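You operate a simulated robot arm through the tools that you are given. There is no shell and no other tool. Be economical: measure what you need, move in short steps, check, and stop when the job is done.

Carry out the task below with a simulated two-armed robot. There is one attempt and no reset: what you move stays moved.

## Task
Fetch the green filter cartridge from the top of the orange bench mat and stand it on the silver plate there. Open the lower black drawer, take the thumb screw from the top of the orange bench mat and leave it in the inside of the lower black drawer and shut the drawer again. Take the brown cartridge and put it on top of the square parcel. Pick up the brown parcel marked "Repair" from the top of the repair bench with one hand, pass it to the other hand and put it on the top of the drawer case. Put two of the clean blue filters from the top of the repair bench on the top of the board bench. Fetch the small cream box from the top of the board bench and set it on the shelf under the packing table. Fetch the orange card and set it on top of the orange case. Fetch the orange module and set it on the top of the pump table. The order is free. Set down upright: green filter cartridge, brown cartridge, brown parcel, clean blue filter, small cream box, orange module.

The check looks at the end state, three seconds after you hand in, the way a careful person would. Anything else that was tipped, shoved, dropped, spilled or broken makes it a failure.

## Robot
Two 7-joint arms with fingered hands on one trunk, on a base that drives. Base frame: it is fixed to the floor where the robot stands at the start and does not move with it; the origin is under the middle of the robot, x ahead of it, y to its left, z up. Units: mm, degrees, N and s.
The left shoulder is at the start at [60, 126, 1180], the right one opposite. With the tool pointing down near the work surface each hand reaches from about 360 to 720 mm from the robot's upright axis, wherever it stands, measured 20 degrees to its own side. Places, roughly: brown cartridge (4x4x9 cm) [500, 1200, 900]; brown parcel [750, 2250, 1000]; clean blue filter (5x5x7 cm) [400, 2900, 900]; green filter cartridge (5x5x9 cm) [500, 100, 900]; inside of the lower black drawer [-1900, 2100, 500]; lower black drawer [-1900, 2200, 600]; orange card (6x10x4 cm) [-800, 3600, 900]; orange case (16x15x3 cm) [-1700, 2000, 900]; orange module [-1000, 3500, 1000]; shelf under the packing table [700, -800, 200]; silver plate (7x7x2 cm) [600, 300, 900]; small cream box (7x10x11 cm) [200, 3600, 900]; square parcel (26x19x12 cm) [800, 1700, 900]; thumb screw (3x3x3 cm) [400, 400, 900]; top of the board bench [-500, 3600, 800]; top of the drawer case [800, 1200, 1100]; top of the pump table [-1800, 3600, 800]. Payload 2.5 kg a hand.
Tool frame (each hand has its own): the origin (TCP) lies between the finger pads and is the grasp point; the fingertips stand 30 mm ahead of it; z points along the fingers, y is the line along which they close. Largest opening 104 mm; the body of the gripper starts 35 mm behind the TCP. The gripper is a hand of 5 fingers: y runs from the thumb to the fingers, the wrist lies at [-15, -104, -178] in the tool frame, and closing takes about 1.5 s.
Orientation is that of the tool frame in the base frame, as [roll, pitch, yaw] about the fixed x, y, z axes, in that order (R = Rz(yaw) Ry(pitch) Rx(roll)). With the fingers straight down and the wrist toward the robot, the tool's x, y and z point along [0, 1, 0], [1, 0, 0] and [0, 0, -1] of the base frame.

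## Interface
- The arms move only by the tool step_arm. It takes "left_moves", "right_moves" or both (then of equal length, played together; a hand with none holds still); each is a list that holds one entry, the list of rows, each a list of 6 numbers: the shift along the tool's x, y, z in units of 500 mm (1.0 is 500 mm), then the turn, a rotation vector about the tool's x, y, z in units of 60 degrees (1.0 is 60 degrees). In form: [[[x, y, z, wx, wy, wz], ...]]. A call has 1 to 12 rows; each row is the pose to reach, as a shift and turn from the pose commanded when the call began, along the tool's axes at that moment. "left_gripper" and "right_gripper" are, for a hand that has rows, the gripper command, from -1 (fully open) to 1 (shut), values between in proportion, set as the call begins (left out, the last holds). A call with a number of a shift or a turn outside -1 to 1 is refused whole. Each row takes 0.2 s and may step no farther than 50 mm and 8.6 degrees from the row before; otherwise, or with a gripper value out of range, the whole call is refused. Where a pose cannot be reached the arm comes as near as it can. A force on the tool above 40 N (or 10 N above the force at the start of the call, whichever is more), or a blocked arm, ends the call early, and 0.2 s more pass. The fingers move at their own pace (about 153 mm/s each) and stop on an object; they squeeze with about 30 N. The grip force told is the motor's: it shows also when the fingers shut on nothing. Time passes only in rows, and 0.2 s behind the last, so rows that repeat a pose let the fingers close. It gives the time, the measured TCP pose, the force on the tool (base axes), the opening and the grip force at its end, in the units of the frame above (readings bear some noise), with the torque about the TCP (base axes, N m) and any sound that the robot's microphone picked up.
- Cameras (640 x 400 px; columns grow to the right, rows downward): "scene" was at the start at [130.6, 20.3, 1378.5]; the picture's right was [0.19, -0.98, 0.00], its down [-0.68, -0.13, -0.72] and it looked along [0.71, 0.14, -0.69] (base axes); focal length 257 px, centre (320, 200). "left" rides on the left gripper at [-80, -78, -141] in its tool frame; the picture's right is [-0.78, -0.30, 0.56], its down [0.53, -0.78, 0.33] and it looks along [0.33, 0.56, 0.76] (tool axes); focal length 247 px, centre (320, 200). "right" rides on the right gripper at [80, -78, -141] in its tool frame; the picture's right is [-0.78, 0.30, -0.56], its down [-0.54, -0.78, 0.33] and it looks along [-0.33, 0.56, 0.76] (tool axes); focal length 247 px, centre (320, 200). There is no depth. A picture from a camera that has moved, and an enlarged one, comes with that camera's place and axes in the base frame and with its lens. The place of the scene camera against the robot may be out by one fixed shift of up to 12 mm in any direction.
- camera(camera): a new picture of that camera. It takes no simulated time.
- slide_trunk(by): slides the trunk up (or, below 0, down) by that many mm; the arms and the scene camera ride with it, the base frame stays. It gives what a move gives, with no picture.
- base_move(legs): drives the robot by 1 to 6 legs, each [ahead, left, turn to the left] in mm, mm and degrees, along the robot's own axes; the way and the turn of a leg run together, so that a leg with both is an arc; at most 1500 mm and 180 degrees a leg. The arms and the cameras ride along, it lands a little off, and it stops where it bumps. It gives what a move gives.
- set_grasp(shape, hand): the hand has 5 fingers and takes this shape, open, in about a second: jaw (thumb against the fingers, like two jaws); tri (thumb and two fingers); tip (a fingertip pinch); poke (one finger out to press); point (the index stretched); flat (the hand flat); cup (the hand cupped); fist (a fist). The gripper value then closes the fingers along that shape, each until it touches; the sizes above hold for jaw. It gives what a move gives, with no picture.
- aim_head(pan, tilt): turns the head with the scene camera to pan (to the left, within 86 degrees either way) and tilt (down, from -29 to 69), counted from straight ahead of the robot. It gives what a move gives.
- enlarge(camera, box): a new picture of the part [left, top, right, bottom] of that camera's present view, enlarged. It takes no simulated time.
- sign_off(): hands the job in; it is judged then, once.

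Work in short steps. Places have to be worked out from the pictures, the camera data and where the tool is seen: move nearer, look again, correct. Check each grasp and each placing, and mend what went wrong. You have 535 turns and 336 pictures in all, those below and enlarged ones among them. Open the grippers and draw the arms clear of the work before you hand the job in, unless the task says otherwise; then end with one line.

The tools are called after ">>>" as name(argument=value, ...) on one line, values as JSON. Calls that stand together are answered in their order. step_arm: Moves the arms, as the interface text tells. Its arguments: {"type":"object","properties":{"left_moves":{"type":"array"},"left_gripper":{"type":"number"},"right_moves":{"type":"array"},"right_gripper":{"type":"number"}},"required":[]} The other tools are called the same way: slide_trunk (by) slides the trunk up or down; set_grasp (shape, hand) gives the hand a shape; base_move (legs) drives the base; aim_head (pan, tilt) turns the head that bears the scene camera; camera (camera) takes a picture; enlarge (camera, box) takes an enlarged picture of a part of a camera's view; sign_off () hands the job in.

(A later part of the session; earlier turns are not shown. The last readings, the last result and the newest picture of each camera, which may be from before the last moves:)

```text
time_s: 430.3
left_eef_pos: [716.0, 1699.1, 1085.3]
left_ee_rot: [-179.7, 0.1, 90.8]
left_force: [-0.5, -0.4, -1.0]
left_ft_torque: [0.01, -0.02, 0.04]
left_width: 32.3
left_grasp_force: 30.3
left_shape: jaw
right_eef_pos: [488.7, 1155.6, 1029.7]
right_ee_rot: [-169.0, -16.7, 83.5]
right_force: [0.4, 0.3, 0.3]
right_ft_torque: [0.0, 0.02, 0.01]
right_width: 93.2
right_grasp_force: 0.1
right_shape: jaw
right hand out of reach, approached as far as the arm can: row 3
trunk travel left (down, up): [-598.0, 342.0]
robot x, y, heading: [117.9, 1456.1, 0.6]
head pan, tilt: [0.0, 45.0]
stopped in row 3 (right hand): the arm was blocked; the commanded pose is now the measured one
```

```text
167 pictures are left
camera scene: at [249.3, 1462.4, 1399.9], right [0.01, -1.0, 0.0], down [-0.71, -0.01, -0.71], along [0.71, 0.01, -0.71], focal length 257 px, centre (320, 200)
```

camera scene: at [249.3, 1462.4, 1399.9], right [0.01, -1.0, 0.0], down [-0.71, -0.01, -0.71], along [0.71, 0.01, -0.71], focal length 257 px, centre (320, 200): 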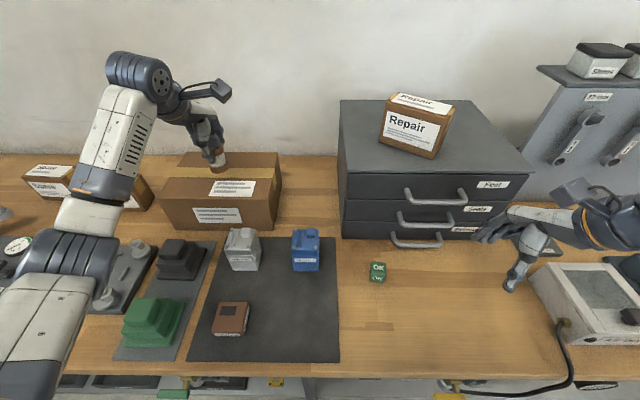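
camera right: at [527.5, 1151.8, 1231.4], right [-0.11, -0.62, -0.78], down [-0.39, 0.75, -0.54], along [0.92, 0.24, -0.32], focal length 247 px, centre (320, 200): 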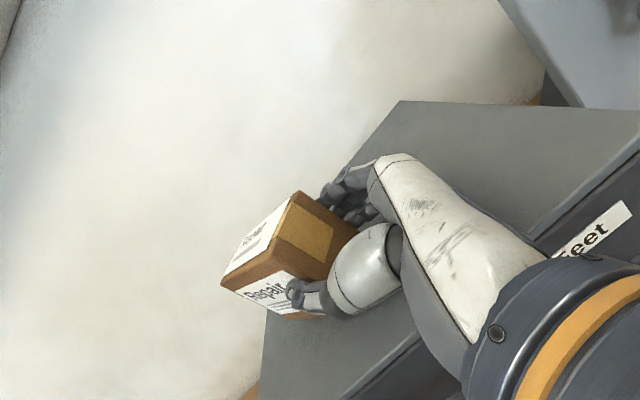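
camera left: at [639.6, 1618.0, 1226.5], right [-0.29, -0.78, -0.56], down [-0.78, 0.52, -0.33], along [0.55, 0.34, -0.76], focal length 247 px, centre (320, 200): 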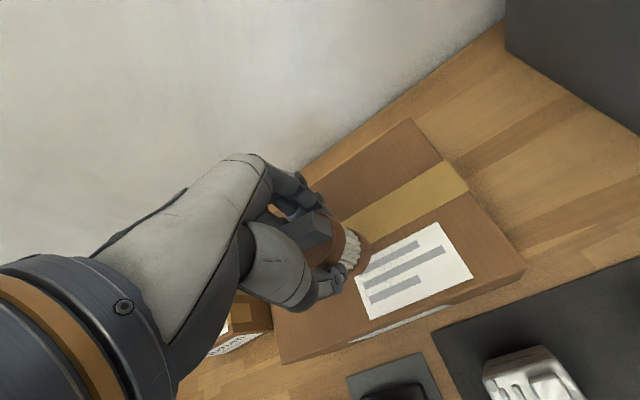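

Clear now and nothing moved. Lowering the cartridge onto the parcel in steps.

>>> step_arm(left_moves=[[[0, 0.01, 0.03, 0, 0, 0], [0, 0.02, 0.05, 0, 0, 0], [0, 0.02, 0.05, 0, 0, 0]]])

>>> step_arm(left_moves=[[[0, 0, 0.006, 0, 0, 0], [0, 0, 0.012, 0, 0, 0], [0, 0, 0.012, 0, 0, 0]]])

>>> step_arm(left_moves=[[[0, 0, 0.005, 0, 0, 0], [0, 0, 0.01, 0, 0, 0], [0, 0, 0.01, 0, 0, 0]]])

```text
time_s: 431.1
left_eef_pos: [725.4, 1698.6, 1059.6]
left_ee_rot: [-179.7, 0.0, 90.8]
left_force: [-0.4, 0.0, -0.7]
left_ft_torque: [0.0, 0.03, -0.03]
left_width: 32.3
left_grasp_force: 29.8
left_shape: jaw
right_eef_pos: [488.5, 1156.5, 1029.1]
right_ee_rot: [-169.2, -16.5, 83.6]
right_force: [0.0, 0.6, 0.1]
right_ft_torque: [-0.01, 0.04, -0.01]
right_width: 93.6
right_grasp_force: 0.0
right_shape: jaw
trunk travel left (down, up): [-598.0, 342.0]
robot x, y, heading: [120.0, 1454.4, 0.7]
head pan, tilt: [0.0, 45.0]
```

```text
time_s: 431.9
left_eef_pos: [727.8, 1699.0, 1054.6]
left_ee_rot: [-179.9, -0.1, 90.9]
left_force: [-0.6, 0.7, -1.4]
left_ft_torque: [-0.02, 0.0, -0.01]
left_width: 32.5
left_grasp_force: 30.5
left_shape: jaw
right_eef_pos: [487.3, 1157.2, 1030.4]
right_ee_rot: [-169.2, -16.6, 83.6]
right_force: [-0.2, 0.1, -0.3]
right_ft_torque: [0.01, 0.0, 0.03]
right_width: 93.4
right_grasp_force: 0.1
right_shape: jaw
trunk travel left (down, up): [-598.0, 342.0]
robot x, y, heading: [119.4, 1459.6, 0.7]
head pan, tilt: [0.0, 45.0]
```

```text
time_s: 432.7
left_eef_pos: [725.7, 1698.7, 1048.0]
left_ee_rot: [-179.7, 0.0, 90.8]
left_force: [-0.1, 0.2, -0.8]
left_ft_torque: [-0.01, -0.01, 0.01]
left_width: 32.3
left_grasp_force: 30.3
left_shape: jaw
right_eef_pos: [489.2, 1157.7, 1029.6]
right_ee_rot: [-169.2, -16.7, 83.6]
right_force: [-1.1, -0.3, 0.5]
right_ft_torque: [-0.01, 0.0, -0.03]
right_width: 93.5
right_grasp_force: 0.1
right_shape: jaw
trunk travel left (down, up): [-598.0, 342.0]
robot x, y, heading: [118.8, 1454.7, 0.5]
head pan, tilt: [0.0, 45.0]
```

>>> step_arm(left_moves=[[[0, 0, 0.005, 0, 0, 0], [0, 0, 0.01, 0, 0, 0], [0, 0, 0.01, 0, 0, 0]]])

>>> step_arm(left_moves=[[[0, 0, 0.004, 0, 0, 0], [0, 0, 0.008, 0, 0, 0], [0, 0, 0.008, 0, 0, 0]]])

>>> enlarge(camera="scene", box=[150, 90, 310, 240])

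```text
time_s: 433.5
left_eef_pos: [727.4, 1698.4, 1043.1]
left_ee_rot: [-179.7, 0.0, 90.8]
left_force: [0.3, 0.4, 0.6]
left_ft_torque: [-0.01, -0.02, 0.03]
left_width: 32.2
left_grasp_force: 29.7
left_shape: jaw
right_eef_pos: [487.0, 1157.3, 1030.6]
right_ee_rot: [-169.2, -16.7, 83.6]
right_force: [0.9, 0.1, 0.1]
right_ft_torque: [0.02, -0.02, 0.01]
right_width: 93.5
right_grasp_force: 0.1
right_shape: jaw
trunk travel left (down, up): [-598.0, 342.0]
robot x, y, heading: [117.7, 1456.6, 0.6]
head pan, tilt: [0.0, 45.0]
```

```text
time_s: 434.3
left_eef_pos: [727.0, 1698.5, 1042.9]
left_ee_rot: [179.8, 0.1, 90.9]
left_force: [0.0, 1.2, 12.6]
left_ft_torque: [0.03, -0.12, -0.01]
left_width: 33.0
left_grasp_force: 30.0
left_shape: jaw
right_eef_pos: [487.1, 1158.6, 1031.2]
right_ee_rot: [-169.2, -16.7, 83.6]
right_force: [1.0, -0.8, -0.4]
right_ft_torque: [0.0, -0.01, 0.04]
right_width: 93.4
right_grasp_force: 0.0
right_shape: jaw
trunk travel left (down, up): [-598.0, 342.0]
robot x, y, heading: [115.3, 1452.3, 0.6]
head pan, tilt: [0.0, 45.0]
```

```text
2.67 times, centred on (230, 165) of scene
camera zoom: at [247.6, 1461.9, 1400.3], right [0.01, -1.0, 0.0], down [-0.71, -0.01, -0.71], along [0.71, 0.01, -0.71], focal length 686 px, centre (560, 293)
```

zoom: 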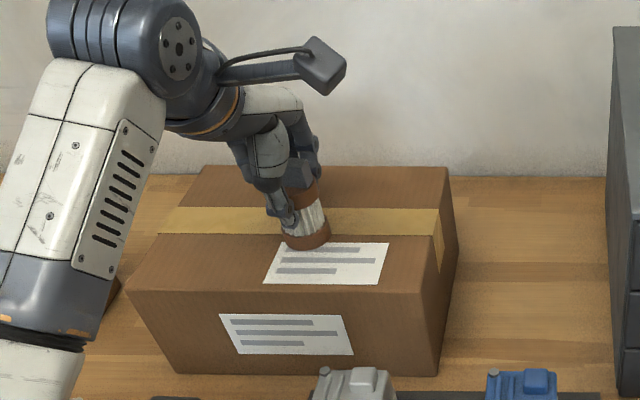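

Contact (12 N), standing on the parcel top. Ease slightly, open, and rise.

>>> step_arm(left_moves=[[[0, 0, -0.006, 0, 0, 0], [0, 0, -0.006, 0, 0, 0]]])

>>> step_arm(left_moves=[[[0, 0, 0, 0, 0, 0], [0, 0, 0, 0, 0, 0], [0, 0, 0, 0, 0, 0], [0, 0, 0, 0, 0, 0], [0, 0, -0.04, 0, 0, 0], [0, 0, -0.1, 0, 0, 0], [0, 0, -0.18, 0, 0, 0], [0, 0, -0.26, 0, 0, 0], [0, -0.02, -0.3, 0, 0, 0]]], left_gripper=-0.3)

>>> enlarge(camera="scene", box=[150, 90, 310, 240])

```text
time_s: 434.9
left_eef_pos: [725.7, 1698.1, 1042.1]
left_ee_rot: [-179.9, 0.0, 90.8]
left_force: [0.6, 0.3, 9.6]
left_ft_torque: [0.02, -0.16, -0.02]
left_width: 32.9
left_grasp_force: 29.8
left_shape: jaw
right_eef_pos: [487.2, 1156.4, 1030.4]
right_ee_rot: [-169.2, -16.6, 83.6]
right_force: [0.2, 0.1, -0.8]
right_ft_torque: [0.02, -0.01, 0.02]
right_width: 93.5
right_grasp_force: 0.1
right_shape: jaw
trunk travel left (down, up): [-598.0, 342.0]
robot x, y, heading: [117.0, 1460.7, 0.4]
head pan, tilt: [0.0, 45.0]
```

```text
time_s: 436.9
left_eef_pos: [716.3, 1697.6, 1192.8]
left_ee_rot: [-179.7, 0.1, 90.9]
left_force: [-1.0, -0.4, -0.2]
left_ft_torque: [0.01, 0.04, 0.02]
left_width: 67.2
left_grasp_force: 0.1
left_shape: jaw
right_eef_pos: [487.2, 1156.9, 1030.8]
right_ee_rot: [-169.2, -16.5, 83.6]
right_force: [0.1, 0.1, 0.7]
right_ft_torque: [-0.01, 0.0, 0.0]
right_width: 93.6
right_grasp_force: 0.1
right_shape: jaw
trunk travel left (down, up): [-598.0, 342.0]
robot x, y, heading: [119.3, 1458.0, 0.7]
head pan, tilt: [0.0, 45.0]
```

```text
2.67 times, centred on (230, 165) of scene
camera zoom: at [249.0, 1462.4, 1399.9], right [0.01, -1.0, 0.0], down [-0.71, -0.01, -0.71], along [0.71, 0.01, -0.71], focal length 686 px, centre (560, 293)
```

zoom: 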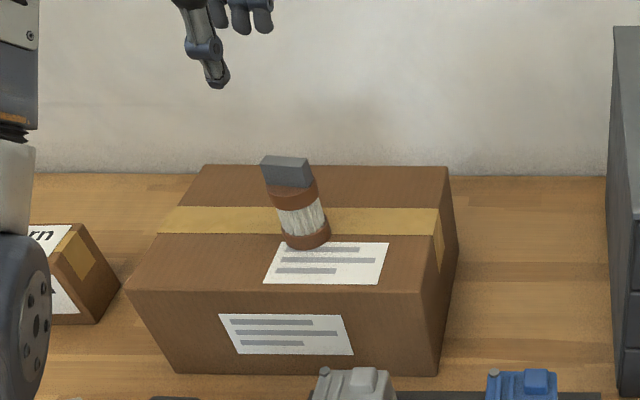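

The brown cartridge stands on the square parcel. Last item: the cream box. I'll back off into open floor and straighten out the right arm, which will fetch it.

>>> step_arm(left_moves=[[[0, -0.08, 0, 0, 0, 0], [0.03, -0.16, 0, 0, 0, 0], [0.06, -0.24, 0, 0, 0, 0], [0.1, -0.32, 0, 0, 0, 0], [0.12, -0.4, 0, 0, 0, 0]]])

>>> base_move(legs=[[-420, 0, 0]])

>>> step_arm(right_moves=[[[0, 0.06, 0, 0, 0, 0], [0, 0.14, 0, 0, 0, 0], [0, 0.22, 0, -0.06, -0.09, -0.035], [0, 0.3, 0, -0.12, -0.18, -0.07], [0, 0.38, 0, -0.18, -0.277, -0.107], [0, 0.44, 0, -0.18, -0.277, -0.107]]])

>>> camera(camera="scene")

```text
time_s: 438.1
left_eef_pos: [512.6, 1759.6, 1192.4]
left_ee_rot: [-179.6, 0.1, 90.8]
left_force: [-0.4, -1.2, -0.4]
left_ft_torque: [0.01, -0.02, 0.02]
left_width: 67.4
left_grasp_force: 0.0
left_shape: jaw
right_eef_pos: [488.0, 1158.3, 1030.4]
right_ee_rot: [-169.3, -16.6, 83.6]
right_force: [-1.1, -0.9, -0.1]
right_ft_torque: [-0.02, 0.0, 0.0]
right_width: 93.5
right_grasp_force: 0.0
right_shape: jaw
trunk travel left (down, up): [-598.0, 342.0]
robot x, y, heading: [115.7, 1453.6, 0.7]
head pan, tilt: [0.0, 45.0]
```

```text
time_s: 440.7
left_eef_pos: [85.2, 1756.9, 1193.0]
left_ee_rot: [-179.7, 0.0, 91.4]
left_force: [-0.1, -0.4, -0.1]
left_ft_torque: [-0.01, 0.01, -0.03]
left_width: 67.5
left_grasp_force: 0.0
left_shape: jaw
right_eef_pos: [64.0, 1153.1, 1030.7]
right_ee_rot: [-169.1, -16.6, 84.1]
right_force: [-0.1, -0.6, 0.0]
right_ft_torque: [-0.01, 0.02, 0.02]
right_width: 93.4
right_grasp_force: 0.2
right_shape: jaw
trunk travel left (down, up): [-598.0, 342.0]
robot x, y, heading: [-310.1, 1448.4, 1.3]
head pan, tilt: [0.0, 45.0]
```

```text
time_s: 442.1
left_eef_pos: [86.4, 1757.2, 1192.3]
left_ee_rot: [-179.7, 0.0, 91.3]
left_force: [0.4, -0.1, 0.2]
left_ft_torque: [-0.02, -0.01, 0.01]
left_width: 67.1
left_grasp_force: 0.1
left_shape: jaw
right_eef_pos: [257.9, 1109.4, 982.1]
right_ee_rot: [178.3, -1.4, 92.4]
right_force: [0.0, 0.7, 0.1]
right_ft_torque: [0.05, -0.03, -0.01]
right_width: 93.7
right_grasp_force: 0.1
right_shape: jaw
right hand out of reach, approached as far as the arm can: row 4, 5, 6
trunk travel left (down, up): [-598.0, 342.0]
robot x, y, heading: [-307.6, 1452.0, 1.4]
head pan, tilt: [0.0, 45.0]
```

```text
164 pictures are left
camera scene: at [-176.2, 1456.6, 1399.9], right [0.02, -1.0, 0.0], down [-0.71, -0.01, -0.71], along [0.71, 0.01, -0.71], focal length 257 px, centre (320, 200)
```

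scene: 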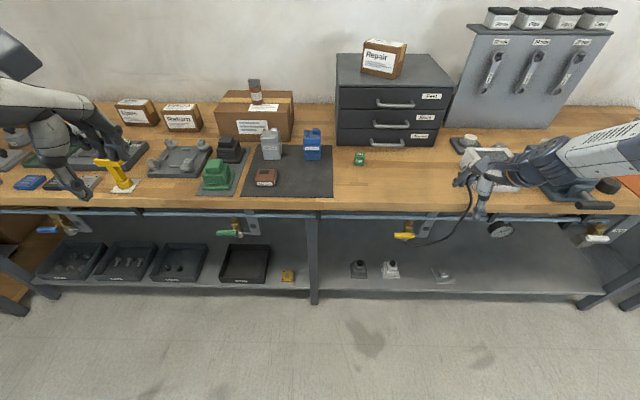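

Right hand is straight again. I'll bring it to a relaxed ready pose.

>>> step_arm(right_moves=[[[0.03, -0.02, -0.05, 0, 0, 0], [0.06, -0.04, -0.1, 0, 0, 0], [0.09, -0.06, -0.15, 0, 0, 0], [0.12, -0.09, -0.2, 0, 0, 0], [0.15, -0.12, -0.25, 0, 0, 0], [0.19, -0.15, -0.3, 0.02, -0.02, 0.03], [0.22, -0.17, -0.34, 0.02, -0.02, 0.03]]])

```text
time_s: 443.7
left_eef_pos: [85.5, 1756.2, 1194.3]
left_ee_rot: [-179.6, 0.0, 91.3]
left_force: [-0.2, 0.2, 1.0]
left_ft_torque: [-0.03, -0.03, -0.02]
left_width: 67.3
left_grasp_force: 0.2
left_shape: jaw
right_eef_pos: [166.8, 1110.5, 1047.1]
right_ee_rot: [178.4, -1.7, 92.0]
right_force: [-0.3, -0.9, 0.6]
right_ft_torque: [-0.01, 0.0, -0.02]
right_width: 93.4
right_grasp_force: 0.0
right_shape: jaw
right hand out of reach, approached as far as the arm can: row 1, 2, 3, 4, 5, 6, 7
trunk travel left (down, up): [-598.0, 342.0]
robot x, y, heading: [-308.2, 1449.9, 1.3]
head pan, tilt: [0.0, 45.0]
```

>>> step_arm(right_moves=[[[0.03, 0.08, 0, 0, 0, 0], [0.06, 0.16, 0, 0, 0, 0], [0.09, 0.24, 0, 0, 0, 0], [0.12, 0.32, -0.02, 0, 0, 0], [0.16, 0.4, -0.06, 0, 0, 0], [0.2, 0.46, -0.1, 0, 0, 0]]])

>>> step_arm(right_moves=[[[0, -0.08, -0.02, 0, 0, 0], [0, -0.16, -0.04, 0, 0, 0], [0, -0.24, -0.06, 0, 0, 0], [0, -0.32, -0.1, 0, 0, 0], [0, -0.4, -0.14, 0, 0, 0]]])

>>> camera(camera="scene")

```text
time_s: 445.1
left_eef_pos: [85.6, 1757.9, 1192.3]
left_ee_rot: [-179.7, 0.1, 91.4]
left_force: [-0.5, 0.7, 0.3]
left_ft_torque: [-0.04, 0.03, 0.01]
left_width: 67.4
left_grasp_force: 0.0
left_shape: jaw
right_eef_pos: [244.1, 1093.7, 1021.5]
right_ee_rot: [178.1, -1.9, 92.1]
right_force: [-0.2, 0.0, -0.4]
right_ft_torque: [0.0, -0.01, 0.0]
right_width: 93.4
right_grasp_force: 0.0
right_shape: jaw
right hand out of reach, approached as far as the arm can: row 1, 2, 3, 4, 5, 6
trunk travel left (down, up): [-598.0, 342.0]
robot x, y, heading: [-307.4, 1449.9, 1.1]
head pan, tilt: [0.0, 45.0]
```

```text
time_s: 446.3
left_eef_pos: [84.8, 1756.7, 1194.2]
left_ee_rot: [-179.7, 0.1, 91.2]
left_force: [-0.4, -0.5, 1.2]
left_ft_torque: [0.02, 0.02, -0.02]
left_width: 67.4
left_grasp_force: 0.0
left_shape: jaw
right_eef_pos: [27.6, 1085.3, 1002.0]
right_ee_rot: [-168.2, -3.1, 91.9]
right_force: [-0.3, 0.6, 0.9]
right_ft_torque: [0.04, -0.02, -0.01]
right_width: 93.4
right_grasp_force: 0.0
right_shape: jaw
right hand out of reach, approached as far as the arm can: row 5
trunk travel left (down, up): [-598.0, 342.0]
robot x, y, heading: [-311.4, 1448.7, 0.9]
head pan, tilt: [0.0, 45.0]
stopped in row 5 (right hand): the arm was blocked; the commanded pose is now the measured one
```

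```text
163 pictures are left
camera scene: at [-176.7, 1456.9, 1399.9], right [0.02, -1.0, 0.0], down [-0.71, -0.01, -0.71], along [0.71, 0.01, -0.71], focal length 257 px, centre (320, 200)
```

scene: 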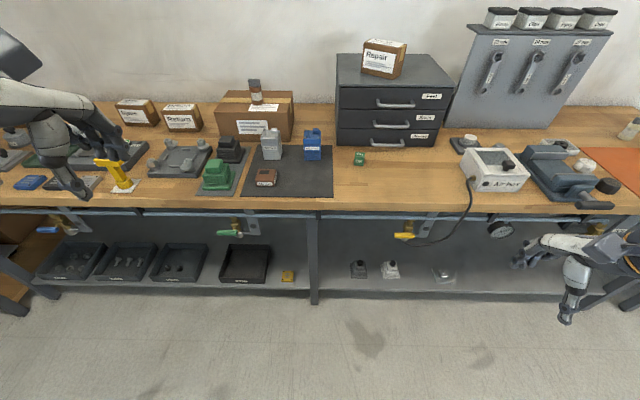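

>>> step_arm(right_moves=[[[0.02, 0.04, -0.06, -0.05, 0, 0], [0.04, 0.08, -0.12, -0.1, -0.02, 0], [0.06, 0.12, -0.18, -0.15, -0.03, 0], [0.1, 0.16, -0.24, -0.2, -0.05, 0], [0.14, 0.2, -0.28, -0.2, -0.05, 0], [0.2, 0.24, -0.3, -0.2, -0.05, 0]]])

```text
time_s: 447.7
left_eef_pos: [85.7, 1757.0, 1192.1]
left_ee_rot: [-179.7, 0.1, 91.2]
left_force: [-0.9, -0.4, 0.1]
left_ft_torque: [0.03, 0.0, 0.0]
left_width: 67.2
left_grasp_force: 0.0
left_shape: jaw
right_eef_pos: [137.0, 1094.4, 1055.3]
right_ee_rot: [179.2, -0.4, 92.3]
right_force: [0.1, 0.6, -0.2]
right_ft_torque: [0.02, 0.03, 0.04]
right_width: 93.4
right_grasp_force: 0.1
right_shape: jaw
right hand out of reach, approached as far as the arm can: row 1, 2, 3, 4, 5, 6
trunk travel left (down, up): [-598.0, 342.0]
robot x, y, heading: [-307.0, 1447.7, 1.2]
head pan, tilt: [0.0, 45.0]
```

>>> step_arm(right_moves=[[[0.04, 0, 0.05, 0, 0, 0], [0.08, 0, 0.1, 0, 0, 0], [0.13, 0, 0.15, 0, 0, 0], [0.18, 0, 0.2, 0, 0, 0], [0.24, 0, 0.25, 0, 0, 0], [0.31, 0, 0.28, 0, 0, 0], [0.39, 0, 0.3, 0, 0, 0], [0.47, 0, 0.3, 0, 0, 0]]])

```text
time_s: 449.5
left_eef_pos: [86.5, 1757.2, 1192.3]
left_ee_rot: [-179.6, 0.1, 91.3]
left_force: [0.4, 0.6, -0.3]
left_ft_torque: [0.01, 0.0, 0.01]
left_width: 67.6
left_grasp_force: 0.0
left_shape: jaw
right_eef_pos: [121.7, 1324.9, 912.6]
right_ee_rot: [179.5, -0.2, 92.2]
right_force: [0.1, 0.8, 0.1]
right_ft_torque: [-0.01, 0.01, 0.05]
right_width: 93.6
right_grasp_force: 0.0
right_shape: jaw
right hand out of reach, approached as far as the arm can: row 8
trunk travel left (down, up): [-598.0, 342.0]
robot x, y, heading: [-309.7, 1446.9, 1.2]
head pan, tilt: [0.0, 45.0]
```

Low works. Now I'll raise it from there.

>>> step_arm(right_moves=[[[0, 0.01, -0.08, 0, 0, 0], [0, 0.02, -0.16, 0, 0, 0], [-0.02, 0.02, -0.24, 0, 0, 0], [-0.04, 0.02, -0.32, 0, 0, 0], [-0.06, 0.02, -0.4, 0, 0, 0], [-0.08, 0.02, -0.48, 0, 0, 0]]])

>>> camera(camera="scene")

```text
time_s: 450.9
left_eef_pos: [85.7, 1756.8, 1192.5]
left_ee_rot: [-179.7, 0.0, 91.3]
left_force: [0.0, 0.7, 0.5]
left_ft_torque: [0.01, -0.04, 0.0]
left_width: 67.3
left_grasp_force: 0.1
left_shape: jaw
right_eef_pos: [133.8, 1280.9, 1149.1]
right_ee_rot: [179.6, -0.2, 92.3]
right_force: [0.8, -0.4, 0.2]
right_ft_torque: [0.04, -0.02, -0.03]
right_width: 93.3
right_grasp_force: 0.1
right_shape: jaw
trunk travel left (down, up): [-598.0, 342.0]
robot x, y, heading: [-311.8, 1450.7, 1.3]
head pan, tilt: [0.0, 45.0]
```

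```text
162 pictures are left
camera scene: at [-176.7, 1456.6, 1399.9], right [0.02, -1.0, 0.0], down [-0.71, -0.01, -0.71], along [0.71, 0.01, -0.71], focal length 257 px, centre (320, 200)
```

scene: 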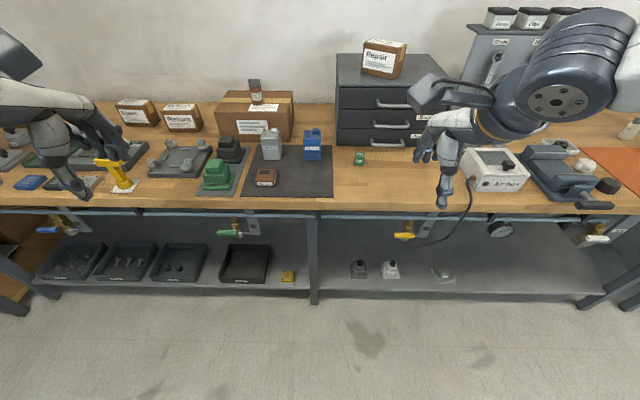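

The right arm is back to its normal posture. Now to the board bench's east end for the cream box.

>>> base_move(legs=[[0, 0, 88.7], [1300, 0, 0]])

>>> step_arm(right_moves=[[[0, 0.08, 0, 0, 0, 0], [0, 0.16, 0, 0, 0, 0], [0, 0.24, 0, 0, 0, 0], [0, 0.3, 0, 0, 0, 0]]], right_gripper=-1)

>>> camera(camera="scene")

```text
time_s: 461.1
left_eef_pos: [-564.3, 3150.1, 1193.9]
left_ee_rot: [-179.7, 0.0, 178.8]
left_force: [0.6, -0.5, 0.5]
left_ft_torque: [0.0, -0.02, 0.01]
left_width: 67.2
left_grasp_force: 0.0
left_shape: jaw
right_eef_pos: [-87.1, 3178.6, 1149.6]
right_ee_rot: [179.4, -0.2, 179.7]
right_force: [-0.3, 0.9, 0.5]
right_ft_torque: [0.0, 0.0, 0.02]
right_width: 93.9
right_grasp_force: 0.0
right_shape: jaw
trunk travel left (down, up): [-598.0, 342.0]
robot x, y, heading: [-272.8, 2745.0, 88.6]
head pan, tilt: [0.0, 45.0]
```

```text
time_s: 462.1
left_eef_pos: [-564.5, 3149.9, 1193.1]
left_ee_rot: [-179.7, 0.0, 179.1]
left_force: [0.3, 0.3, 0.0]
left_ft_torque: [0.0, 0.01, 0.0]
left_width: 67.4
left_grasp_force: 0.1
left_shape: jaw
right_eef_pos: [-87.7, 3329.0, 1149.7]
right_ee_rot: [179.4, -0.2, 179.8]
right_force: [0.0, -0.3, -0.9]
right_ft_torque: [-0.01, 0.01, 0.03]
right_width: 103.9
right_grasp_force: 0.0
right_shape: jaw
trunk travel left (down, up): [-598.0, 342.0]
robot x, y, heading: [-273.3, 2745.3, 89.0]
head pan, tilt: [0.0, 45.0]
```

```text
161 pictures are left
camera scene: at [-261.6, 2869.7, 1399.9], right [1.0, -0.02, 0.0], down [-0.02, -0.71, -0.71], along [0.02, 0.71, -0.71], focal length 257 px, centre (320, 200)
```

scene: 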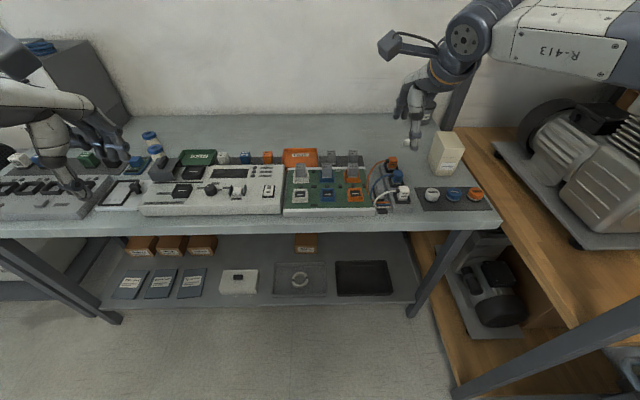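

Reaching it with the right arm would put the elbow into the rack. I'll look closely at the box to plan a left-hand grasp with the robot turned toward the corner.

>>> enlarge(camera="scene", box=[370, 110, 530, 220])

>>> camera(camera="right")

```text
3.64 times, centred on (450, 165) of scene
camera zoom: at [-261.6, 2869.7, 1399.9], right [1.0, -0.02, 0.0], down [-0.02, -0.71, -0.71], along [0.02, 0.71, -0.71], focal length 936 px, centre (-153, 327)
```

zoom: 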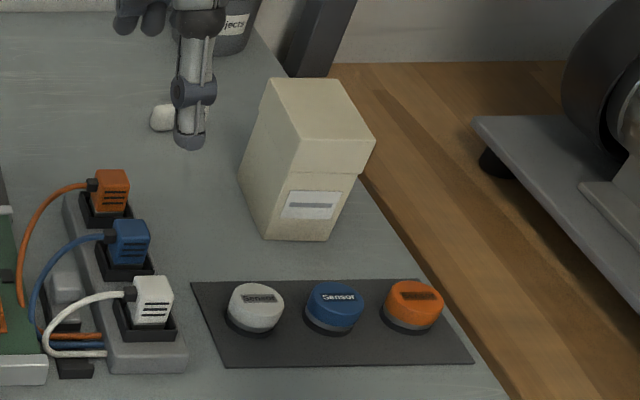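

```text
159 pictures are left
camera right: at [-166.5, 3249.6, 1291.2], right [0.78, 0.29, 0.56], down [0.53, -0.78, -0.34], along [0.33, 0.56, -0.76], focal length 247 px, centre (320, 200)
```

right: 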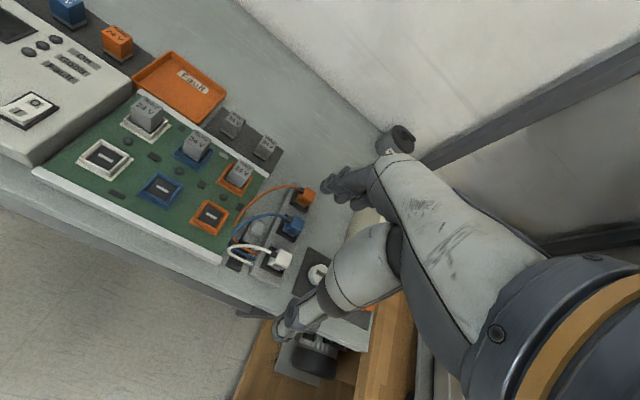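

The box is 70 mm wide in x, so the left hand should close along x. I'll tuck the right arm in, then turn the robot to about 35° at a spot left of the box.

>>> step_arm(right_moves=[[[0.03, -0.08, 0, 0, 0, 0], [0.06, -0.16, 0, 0, 0, 0], [0.1, -0.24, 0, 0, 0, 0], [0.14, -0.3, 0, 0, 0, 0], [0.17, -0.34, 0, 0, 0, 0]]])

>>> base_move(legs=[[0, 40, 0], [0, 0, -54]])

>>> aim_head(pan=25, tilt=40)

>>> camera(camera="scene")

```text
time_s: 463.3
left_eef_pos: [-564.7, 3148.3, 1192.4]
left_ee_rot: [-179.6, 0.0, 179.0]
left_force: [1.0, 0.3, 0.5]
left_ft_torque: [0.01, 0.03, -0.01]
left_width: 67.3
left_grasp_force: 0.0
left_shape: jaw
right_eef_pos: [-171.9, 3157.6, 1150.6]
right_ee_rot: [179.4, -0.2, 179.7]
right_force: [-0.1, -0.4, 0.1]
right_ft_torque: [0.0, 0.01, 0.0]
right_width: 103.9
right_grasp_force: 0.1
right_shape: jaw
trunk travel left (down, up): [-598.0, 342.0]
robot x, y, heading: [-274.6, 2740.5, 88.8]
head pan, tilt: [0.0, 45.0]
```

```text
time_s: 466.6
left_eef_pos: [-159.1, 3218.6, 1192.8]
left_ee_rot: [-179.7, 0.0, 125.1]
left_force: [0.0, -0.1, -0.1]
left_ft_torque: [-0.03, -0.02, -0.01]
left_width: 67.6
left_grasp_force: 0.1
left_shape: jaw
right_eef_pos: [80.4, 2906.2, 1149.0]
right_ee_rot: [179.5, -0.2, 126.0]
right_force: [-0.3, 0.7, -0.4]
right_ft_torque: [0.01, 0.02, -0.02]
right_width: 103.8
right_grasp_force: 0.1
right_shape: jaw
trunk travel left (down, up): [-598.0, 342.0]
robot x, y, heading: [-315.7, 2741.9, 34.8]
head pan, tilt: [0.0, 45.0]
```

```text
time_s: 467.5
left_eef_pos: [-158.0, 3216.0, 1192.6]
left_ee_rot: [-179.7, 0.0, 125.1]
left_force: [0.1, -0.9, 0.8]
left_ft_torque: [0.02, 0.0, -0.03]
left_width: 67.4
left_grasp_force: 0.0
left_shape: jaw
right_eef_pos: [81.0, 2905.4, 1149.6]
right_ee_rot: [179.4, -0.3, 126.0]
right_force: [0.5, 0.2, 1.0]
right_ft_torque: [0.0, 0.01, -0.04]
right_width: 103.7
right_grasp_force: 0.1
right_shape: jaw
trunk travel left (down, up): [-598.0, 342.0]
robot x, y, heading: [-312.8, 2746.6, 35.2]
head pan, tilt: [25.0, 40.0]
```

```text
158 pictures are left
camera scene: at [-229.3, 2845.3, 1407.2], right [0.87, -0.5, 0.0], down [-0.32, -0.56, -0.77], along [0.38, 0.66, -0.64], focal length 257 px, centre (320, 200)
```

scene: 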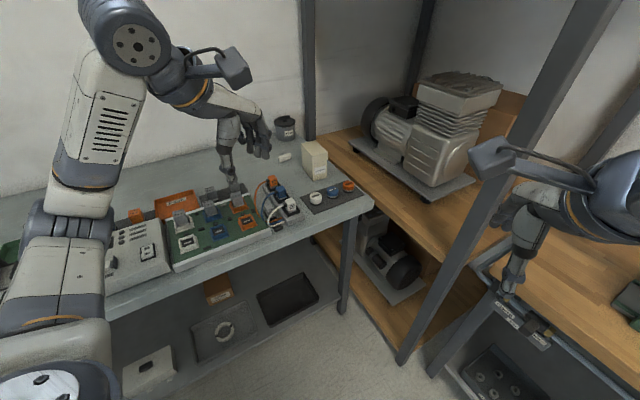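

>>> base_move(legs=[[100, 205, 0], [120, 0, 0]])

>>> camera(camera="left")

>>> camera(camera="scene")

```text
time_s: 470.1
left_eef_pos: [-94.8, 3516.0, 1192.0]
left_ee_rot: [-179.7, 0.0, 125.4]
left_force: [-0.2, 1.3, 0.0]
left_ft_torque: [0.01, 0.02, 0.01]
left_width: 67.2
left_grasp_force: 0.2
left_shape: jaw
right_eef_pos: [145.4, 3205.0, 1149.1]
right_ee_rot: [179.5, -0.2, 126.2]
right_force: [-0.6, -0.3, 0.8]
right_ft_torque: [0.02, 0.05, 0.0]
right_width: 103.8
right_grasp_force: 0.1
right_shape: jaw
trunk travel left (down, up): [-598.0, 342.0]
robot x, y, heading: [-251.6, 3041.6, 35.1]
head pan, tilt: [25.0, 40.0]
```

```text
157 pictures are left
camera left: at [-111.8, 3406.1, 1334.0], right [0.21, -0.81, -0.56], down [-0.94, -0.01, -0.33], along [0.26, 0.59, -0.76], focal length 247 px, centre (320, 200)
```

left: 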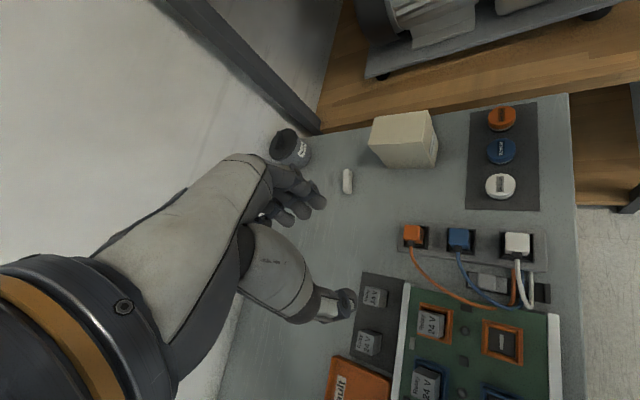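

```text
156 pictures are left
camera scene: at [-164.3, 3142.6, 1407.1], right [0.87, -0.5, 0.0], down [-0.32, -0.56, -0.77], along [0.38, 0.66, -0.64], focal length 257 px, centre (320, 200)
```

scene: 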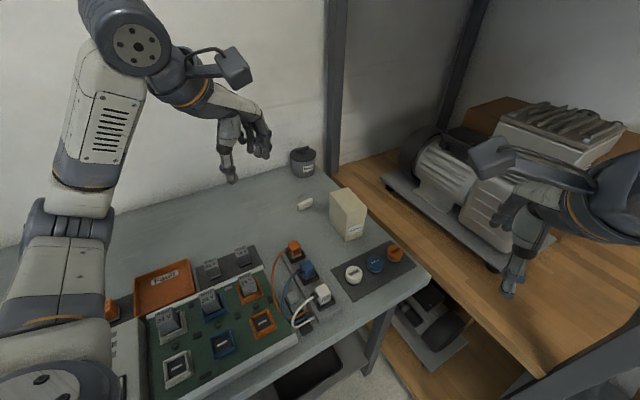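

>>> enlarge(camera="left", box=[320, 80, 480, 200])

>>> enlarge(camera="scene", box=[280, 160, 440, 280])

```text
3.33 times, centred on (400, 140) of left
camera zoom: at [-111.8, 3406.1, 1334.0], right [0.21, -0.81, -0.56], down [-0.94, -0.01, -0.33], along [0.26, 0.59, -0.76], focal length 823 px, centre (53, 400)
```

zoom: 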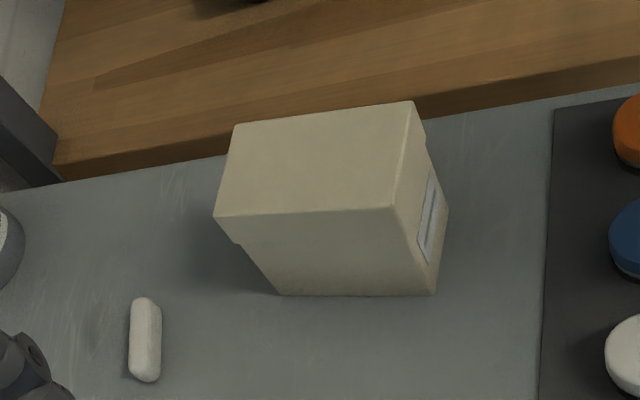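

```text
3.33 times, centred on (360, 220) of scene
camera zoom: at [-164.3, 3142.6, 1407.1], right [0.87, -0.5, 0.0], down [-0.32, -0.56, -0.77], along [0.38, 0.66, -0.64], focal length 858 px, centre (187, 133)
```

zoom: 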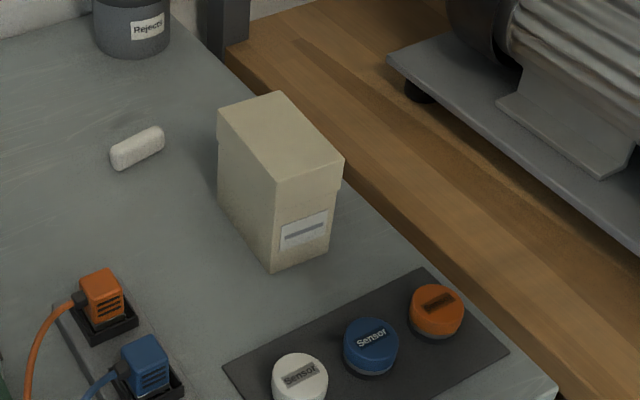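

The box top is centred at about [150, 3556], sides nearly aligned with x and y. I'll move the left hand over it, turning it to close across the 65 mm width.

>>> step_arm(left_moves=[[[-0.03, 0.07, 0, 0, 0, 0.1], [-0.07, 0.14, 0, 0, 0, 0.21], [-0.11, 0.21, 0, 0, 0, 0.32], [-0.15, 0.29, 0, 0, 0, 0.43], [-0.19, 0.37, 0, 0, 0, 0.54], [-0.218, 0.446, 0, 0, 0, 0.657], [-0.218, 0.446, 0.06, 0, 0, 0.657]]], left_gripper=-1)

>>> camera(camera="left")

```text
time_s: 471.7
left_eef_pos: [149.8, 3556.7, 1162.2]
left_ee_rot: [-179.9, 0.1, 86.0]
left_force: [1.0, 0.0, 0.4]
left_ft_torque: [0.0, -0.01, 0.02]
left_width: 103.9
left_grasp_force: 0.1
left_shape: jaw
right_eef_pos: [144.6, 3205.4, 1150.5]
right_ee_rot: [179.4, -0.1, 126.3]
right_force: [0.2, 0.2, 1.0]
right_ft_torque: [-0.05, -0.02, 0.01]
right_width: 104.0
right_grasp_force: 0.0
right_shape: jaw
trunk travel left (down, up): [-598.0, 342.0]
robot x, y, heading: [-249.5, 3040.4, 35.4]
head pan, tilt: [25.0, 40.0]
```

```text
153 pictures are left
camera left: at [67.7, 3483.2, 1303.7], right [-0.35, -0.75, -0.55], down [-0.74, 0.59, -0.33], along [0.58, 0.29, -0.76], focal length 247 px, centre (320, 200)
```

left: 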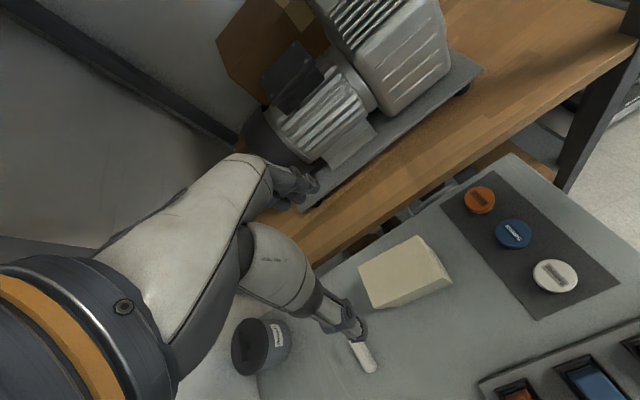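

Directly over the box. Descending to grasp height.

>>> step_arm(left_moves=[[[0, 0.004, 0.08, 0, 0, 0], [0, 0.004, 0.16, 0, 0, 0], [0, 0.004, 0.24, 0, 0, 0], [0, 0.004, 0.32, 0, 0, 0], [0, 0.004, 0.38, 0, 0, 0], [0, 0.004, 0.38, 0, 0, 0]]])

>>> camera(camera="left")

```text
time_s: 473.1
left_eef_pos: [148.6, 3554.5, 973.3]
left_ee_rot: [-179.8, 0.2, 86.0]
left_force: [-1.1, 0.0, 1.0]
left_ft_torque: [-0.01, -0.01, 0.04]
left_width: 103.8
left_grasp_force: 0.0
left_shape: jaw
right_eef_pos: [143.9, 3205.3, 1150.5]
right_ee_rot: [179.4, -0.1, 126.3]
right_force: [-0.3, -0.1, 0.3]
right_ft_torque: [0.01, -0.01, 0.01]
right_width: 103.6
right_grasp_force: 0.0
right_shape: jaw
trunk travel left (down, up): [-598.0, 342.0]
robot x, y, heading: [-249.9, 3036.1, 35.1]
head pan, tilt: [25.0, 40.0]
```

```text
152 pictures are left
camera left: at [66.2, 3480.9, 1113.7], right [-0.35, -0.75, -0.55], down [-0.74, 0.59, -0.33], along [0.58, 0.29, -0.76], focal length 247 px, centre (320, 200)
```

left: 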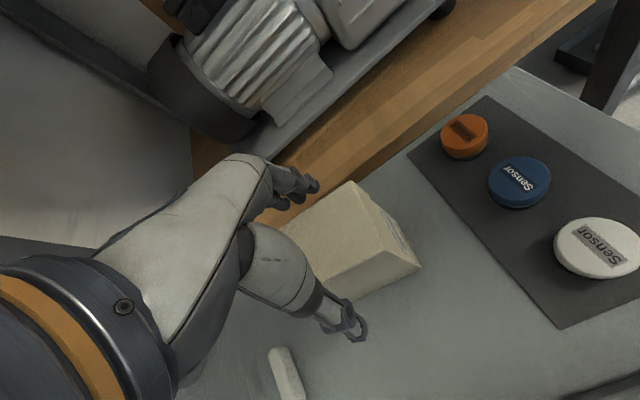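

>>> step_arm(left_moves=[[[0, 0, 0.03, 0, 0, 0], [0, 0, 0.062, 0, 0, 0], [0, 0, 0.062, 0, 0, 0]]])

>>> step_arm(left_moves=[[[0, 0, 0, 0, 0, 0], [0, 0, 0, 0, 0, 0], [0, 0, 0, 0, 0, 0], [0, 0, 0, 0, 0, 0], [0, 0, 0, 0, 0, 0], [0, 0, 0, 0, 0, 0], [0, 0, 0, 0, 0, 0]]], left_gripper=1)

>>> camera(camera="left")

```text
time_s: 473.9
left_eef_pos: [148.4, 3555.5, 941.7]
left_ee_rot: [-179.9, 0.1, 85.9]
left_force: [0.1, -0.1, 0.9]
left_ft_torque: [0.01, -0.03, 0.03]
left_width: 104.0
left_grasp_force: 0.1
left_shape: jaw
right_eef_pos: [144.4, 3204.5, 1151.2]
right_ee_rot: [179.4, -0.3, 126.4]
right_force: [0.3, 0.5, 0.2]
right_ft_torque: [-0.02, 0.03, 0.01]
right_width: 104.0
right_grasp_force: 0.0
right_shape: jaw
trunk travel left (down, up): [-598.0, 342.0]
robot x, y, heading: [-251.6, 3046.1, 35.0]
head pan, tilt: [25.0, 40.0]
```

```text
time_s: 475.5
left_eef_pos: [147.5, 3554.5, 941.8]
left_ee_rot: [-179.8, 0.0, 86.0]
left_force: [-1.3, 0.6, 3.7]
left_ft_torque: [0.0, 0.31, -0.01]
left_width: 63.9
left_grasp_force: 30.1
left_shape: jaw
right_eef_pos: [144.0, 3205.9, 1150.4]
right_ee_rot: [179.4, -0.2, 126.4]
right_force: [-0.1, -0.4, -0.4]
right_ft_torque: [0.02, 0.02, 0.03]
right_width: 103.3
right_grasp_force: 0.1
right_shape: jaw
trunk travel left (down, up): [-598.0, 342.0]
robot x, y, heading: [-250.0, 3039.6, 35.0]
head pan, tilt: [25.0, 40.0]
```

```text
151 pictures are left
camera left: at [64.8, 3480.7, 1083.1], right [-0.35, -0.75, -0.55], down [-0.74, 0.59, -0.33], along [0.58, 0.29, -0.76], focal length 247 px, centre (320, 200)
```

left: 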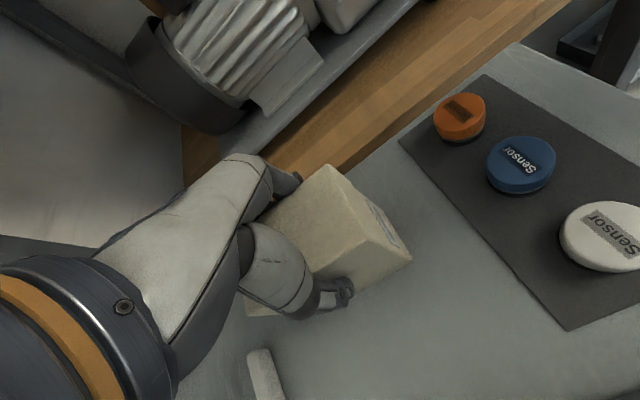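

Gripped at 64 mm. Lifting.

>>> step_arm(left_moves=[[[0, 0, -0.03, 0, 0, 0], [0, 0, -0.08, 0, 0, 0], [0, 0, -0.15, 0, 0, 0], [0, 0, -0.23, 0, 0, 0], [0, 0, -0.31, 0, 0, 0], [0, 0, -0.39, 0, 0, 0]]])

>>> camera(camera="left")

>>> camera(camera="scene")

```text
time_s: 476.9
left_eef_pos: [148.3, 3554.9, 1136.7]
left_ee_rot: [-179.9, 0.2, 86.1]
left_force: [-0.3, -0.2, -1.4]
left_ft_torque: [-0.05, -0.01, -0.01]
left_width: 63.3
left_grasp_force: 30.0
left_shape: jaw
right_eef_pos: [145.3, 3204.2, 1150.7]
right_ee_rot: [179.4, -0.2, 126.3]
right_force: [0.3, -0.2, 0.1]
right_ft_torque: [0.01, 0.01, 0.0]
right_width: 103.8
right_grasp_force: 0.1
right_shape: jaw
trunk travel left (down, up): [-598.0, 342.0]
robot x, y, heading: [-248.3, 3036.7, 35.4]
head pan, tilt: [25.0, 40.0]
```

```text
150 pictures are left
camera left: at [66.4, 3481.0, 1278.9], right [-0.35, -0.76, -0.55], down [-0.74, 0.59, -0.33], along [0.57, 0.29, -0.76], focal length 247 px, centre (320, 200)
```

left: 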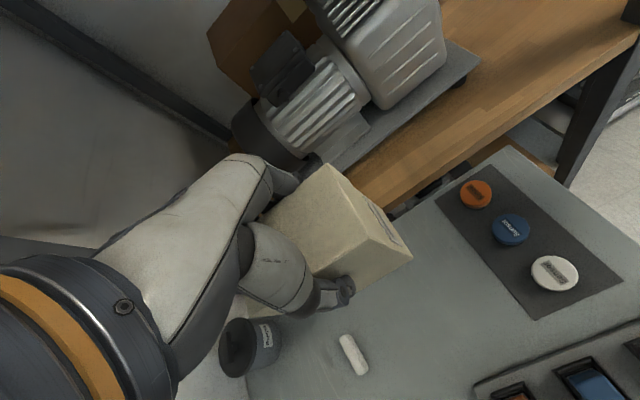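

```text
149 pictures are left
camera scene: at [-165.2, 3141.7, 1407.2], right [0.87, -0.5, 0.0], down [-0.32, -0.56, -0.77], along [0.38, 0.67, -0.64], focal length 257 px, centre (320, 200)
```

scene: 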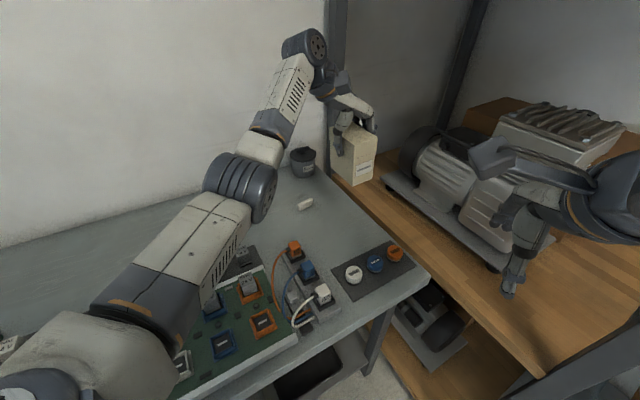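

The cream box is held upright. I'll retrace the hand's path away from the rack, and then drive out.

>>> step_arm(left_moves=[[[-0.02, -0.08, -0.02, 0, 0, -0.1], [-0.04, -0.16, -0.04, 0, 0, -0.21], [-0.06, -0.24, -0.06, 0, 0, -0.32], [-0.08, -0.32, -0.06, 0, 0, -0.43], [-0.1, -0.4, -0.06, 0, 0, -0.54], [-0.114, -0.483, -0.06, 0, 0, -0.657]]])

>>> base_move(legs=[[-100, -40, 0], [-100, -200, 0], [0, 0, -35]])

>>> aim_head(pan=0, tilt=40)

>>> camera(camera="scene")

```text
time_s: 478.3
left_eef_pos: [-93.7, 3515.0, 1166.6]
left_ee_rot: [-179.7, 0.1, 125.3]
left_force: [0.1, -0.3, -1.0]
left_ft_torque: [-0.04, -0.01, 0.02]
left_width: 63.2
left_grasp_force: 30.4
left_shape: jaw
right_eef_pos: [143.8, 3204.3, 1151.3]
right_ee_rot: [179.5, -0.2, 126.3]
right_force: [-1.2, 1.5, 0.6]
right_ft_torque: [0.01, 0.01, 0.02]
right_width: 103.6
right_grasp_force: 0.1
right_shape: jaw
trunk travel left (down, up): [-598.0, 342.0]
robot x, y, heading: [-248.7, 3039.2, 34.9]
head pan, tilt: [25.0, 40.0]
```

```text
time_s: 482.4
left_eef_pos: [124.6, 3029.9, 1167.0]
left_ee_rot: [-179.8, 0.0, 91.3]
left_force: [-0.8, -1.1, -0.9]
left_ft_torque: [-0.01, 0.0, -0.01]
left_width: 62.9
left_grasp_force: 29.7
left_shape: jaw
right_eef_pos: [147.3, 2639.2, 1150.1]
right_ee_rot: [179.4, -0.2, 92.1]
right_force: [0.9, -0.1, -0.6]
right_ft_torque: [0.0, 0.0, 0.01]
right_width: 103.7
right_grasp_force: 0.0
right_shape: jaw
trunk travel left (down, up): [-598.0, 342.0]
robot x, y, heading: [-268.4, 2724.2, 1.0]
head pan, tilt: [25.0, 40.0]
```

```text
time_s: 483.3
left_eef_pos: [125.0, 3031.3, 1167.4]
left_ee_rot: [-179.7, 0.0, 91.1]
left_force: [0.4, -1.0, -2.0]
left_ft_torque: [0.0, 0.01, -0.01]
left_width: 62.8
left_grasp_force: 30.0
left_shape: jaw
right_eef_pos: [146.8, 2639.5, 1149.2]
right_ee_rot: [179.5, -0.2, 92.1]
right_force: [-0.3, -0.5, -0.3]
right_ft_torque: [-0.02, 0.02, -0.03]
right_width: 103.6
right_grasp_force: 0.1
right_shape: jaw
trunk travel left (down, up): [-598.0, 342.0]
robot x, y, heading: [-273.0, 2724.8, 0.9]
head pan, tilt: [0.0, 40.0]
```

```text
148 pictures are left
camera scene: at [-136.1, 2732.3, 1407.2], right [0.02, -1.0, 0.0], down [-0.64, -0.01, -0.77], along [0.77, 0.01, -0.64], focal length 257 px, centre (320, 200)
```

scene: 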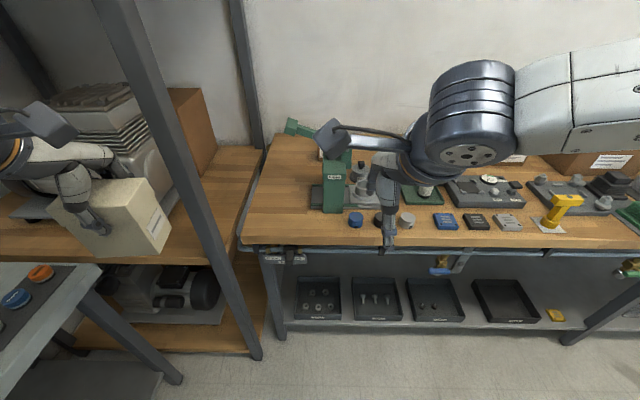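

Clear of the rack. Now I'll drive along the bench to the packing table, looking on the way.

>>> base_move(legs=[[0, -1400, 0], [0, -1300, -0.9]])

>>> aim_head(pan=-45, tilt=30)

>>> camera(camera="scene")

```text
time_s: 496.8
left_eef_pos: [113.7, 222.2, 1166.9]
left_ee_rot: [-179.7, 0.0, 87.5]
left_force: [0.3, -0.9, -1.8]
left_ft_torque: [0.03, 0.02, 0.02]
left_width: 62.9
left_grasp_force: 30.0
left_shape: jaw
right_eef_pos: [112.7, -168.6, 1150.2]
right_ee_rot: [179.4, -0.3, 88.4]
right_force: [0.5, -0.2, 0.4]
right_ft_torque: [0.01, -0.04, -0.01]
right_width: 103.4
right_grasp_force: 0.0
right_shape: jaw
trunk travel left (down, up): [-598.0, 342.0]
robot x, y, heading: [-297.3, -58.8, -2.4]
head pan, tilt: [0.0, 40.0]
```

```text
time_s: 497.9
left_eef_pos: [114.8, 223.0, 1165.9]
left_ee_rot: [-179.8, 0.0, 87.6]
left_force: [-0.1, 1.0, -1.0]
left_ft_torque: [-0.01, 0.01, -0.01]
left_width: 63.2
left_grasp_force: 29.7
left_shape: jaw
right_eef_pos: [113.0, -167.6, 1149.2]
right_ee_rot: [179.4, -0.2, 88.5]
right_force: [0.4, -0.8, 0.1]
right_ft_torque: [0.02, -0.01, 0.01]
right_width: 103.8
right_grasp_force: 0.1
right_shape: jaw
trunk travel left (down, up): [-598.0, 342.0]
robot x, y, heading: [-300.7, -53.6, -2.4]
head pan, tilt: [-45.0, 30.0]
```

```text
147 pictures are left
camera scene: at [-188.6, -121.1, 1422.5], right [-0.74, -0.68, 0.0], down [-0.34, 0.37, -0.87], along [0.59, -0.64, -0.5], focal length 257 px, centre (320, 200)
```

scene: 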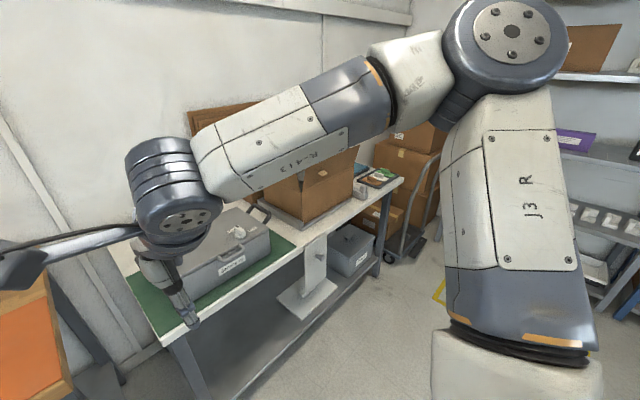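

The packing table has a lower shelf, with a grey bin toward the right. I'll drive in front of it, lower the trunk and look beneath.

>>> base_move(legs=[[0, -450, 2.4]])

>>> slide_trunk(by=-450)

>>> aim_head(pan=0, tilt=30)

>>> camera(camera="scene")

```text
time_s: 500.7
left_eef_pos: [93.5, -216.5, 1167.3]
left_ee_rot: [-179.7, 0.0, 89.5]
left_force: [0.2, -0.2, -1.1]
left_ft_torque: [-0.01, 0.04, 0.0]
left_width: 62.9
left_grasp_force: 30.1
left_shape: jaw
right_eef_pos: [104.1, -608.7, 1151.1]
right_ee_rot: [179.4, -0.2, 90.2]
right_force: [0.1, -0.7, -0.4]
right_ft_torque: [0.02, 0.01, 0.04]
right_width: 103.7
right_grasp_force: 0.0
right_shape: jaw
trunk travel left (down, up): [-598.0, 342.0]
robot x, y, heading: [-310.7, -505.5, -0.9]
head pan, tilt: [-45.0, 30.0]
```

```text
refused: -450 is not a number from -400 to 400
```

```text
time_s: 501.8
left_eef_pos: [92.4, -215.8, 1166.7]
left_ee_rot: [-179.7, 0.0, 89.4]
left_force: [-0.4, 0.6, -1.8]
left_ft_torque: [-0.02, -0.04, 0.02]
left_width: 62.8
left_grasp_force: 30.3
left_shape: jaw
right_eef_pos: [102.7, -606.2, 1150.5]
right_ee_rot: [179.4, -0.2, 90.3]
right_force: [0.9, -0.5, 0.5]
right_ft_torque: [0.01, -0.01, 0.0]
right_width: 103.5
right_grasp_force: 0.0
right_shape: jaw
trunk travel left (down, up): [-598.0, 342.0]
robot x, y, heading: [-313.9, -507.2, -1.0]
head pan, tilt: [0.0, 30.0]
```

```text
146 pictures are left
camera scene: at [-172.2, -505.9, 1422.5], right [-0.01, -1.0, 0.0], down [-0.5, 0.01, -0.87], along [0.87, -0.01, -0.5], focal length 257 px, centre (320, 200)
```

scene: 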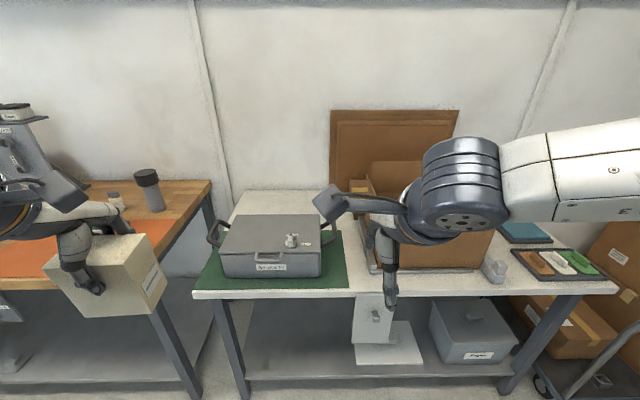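

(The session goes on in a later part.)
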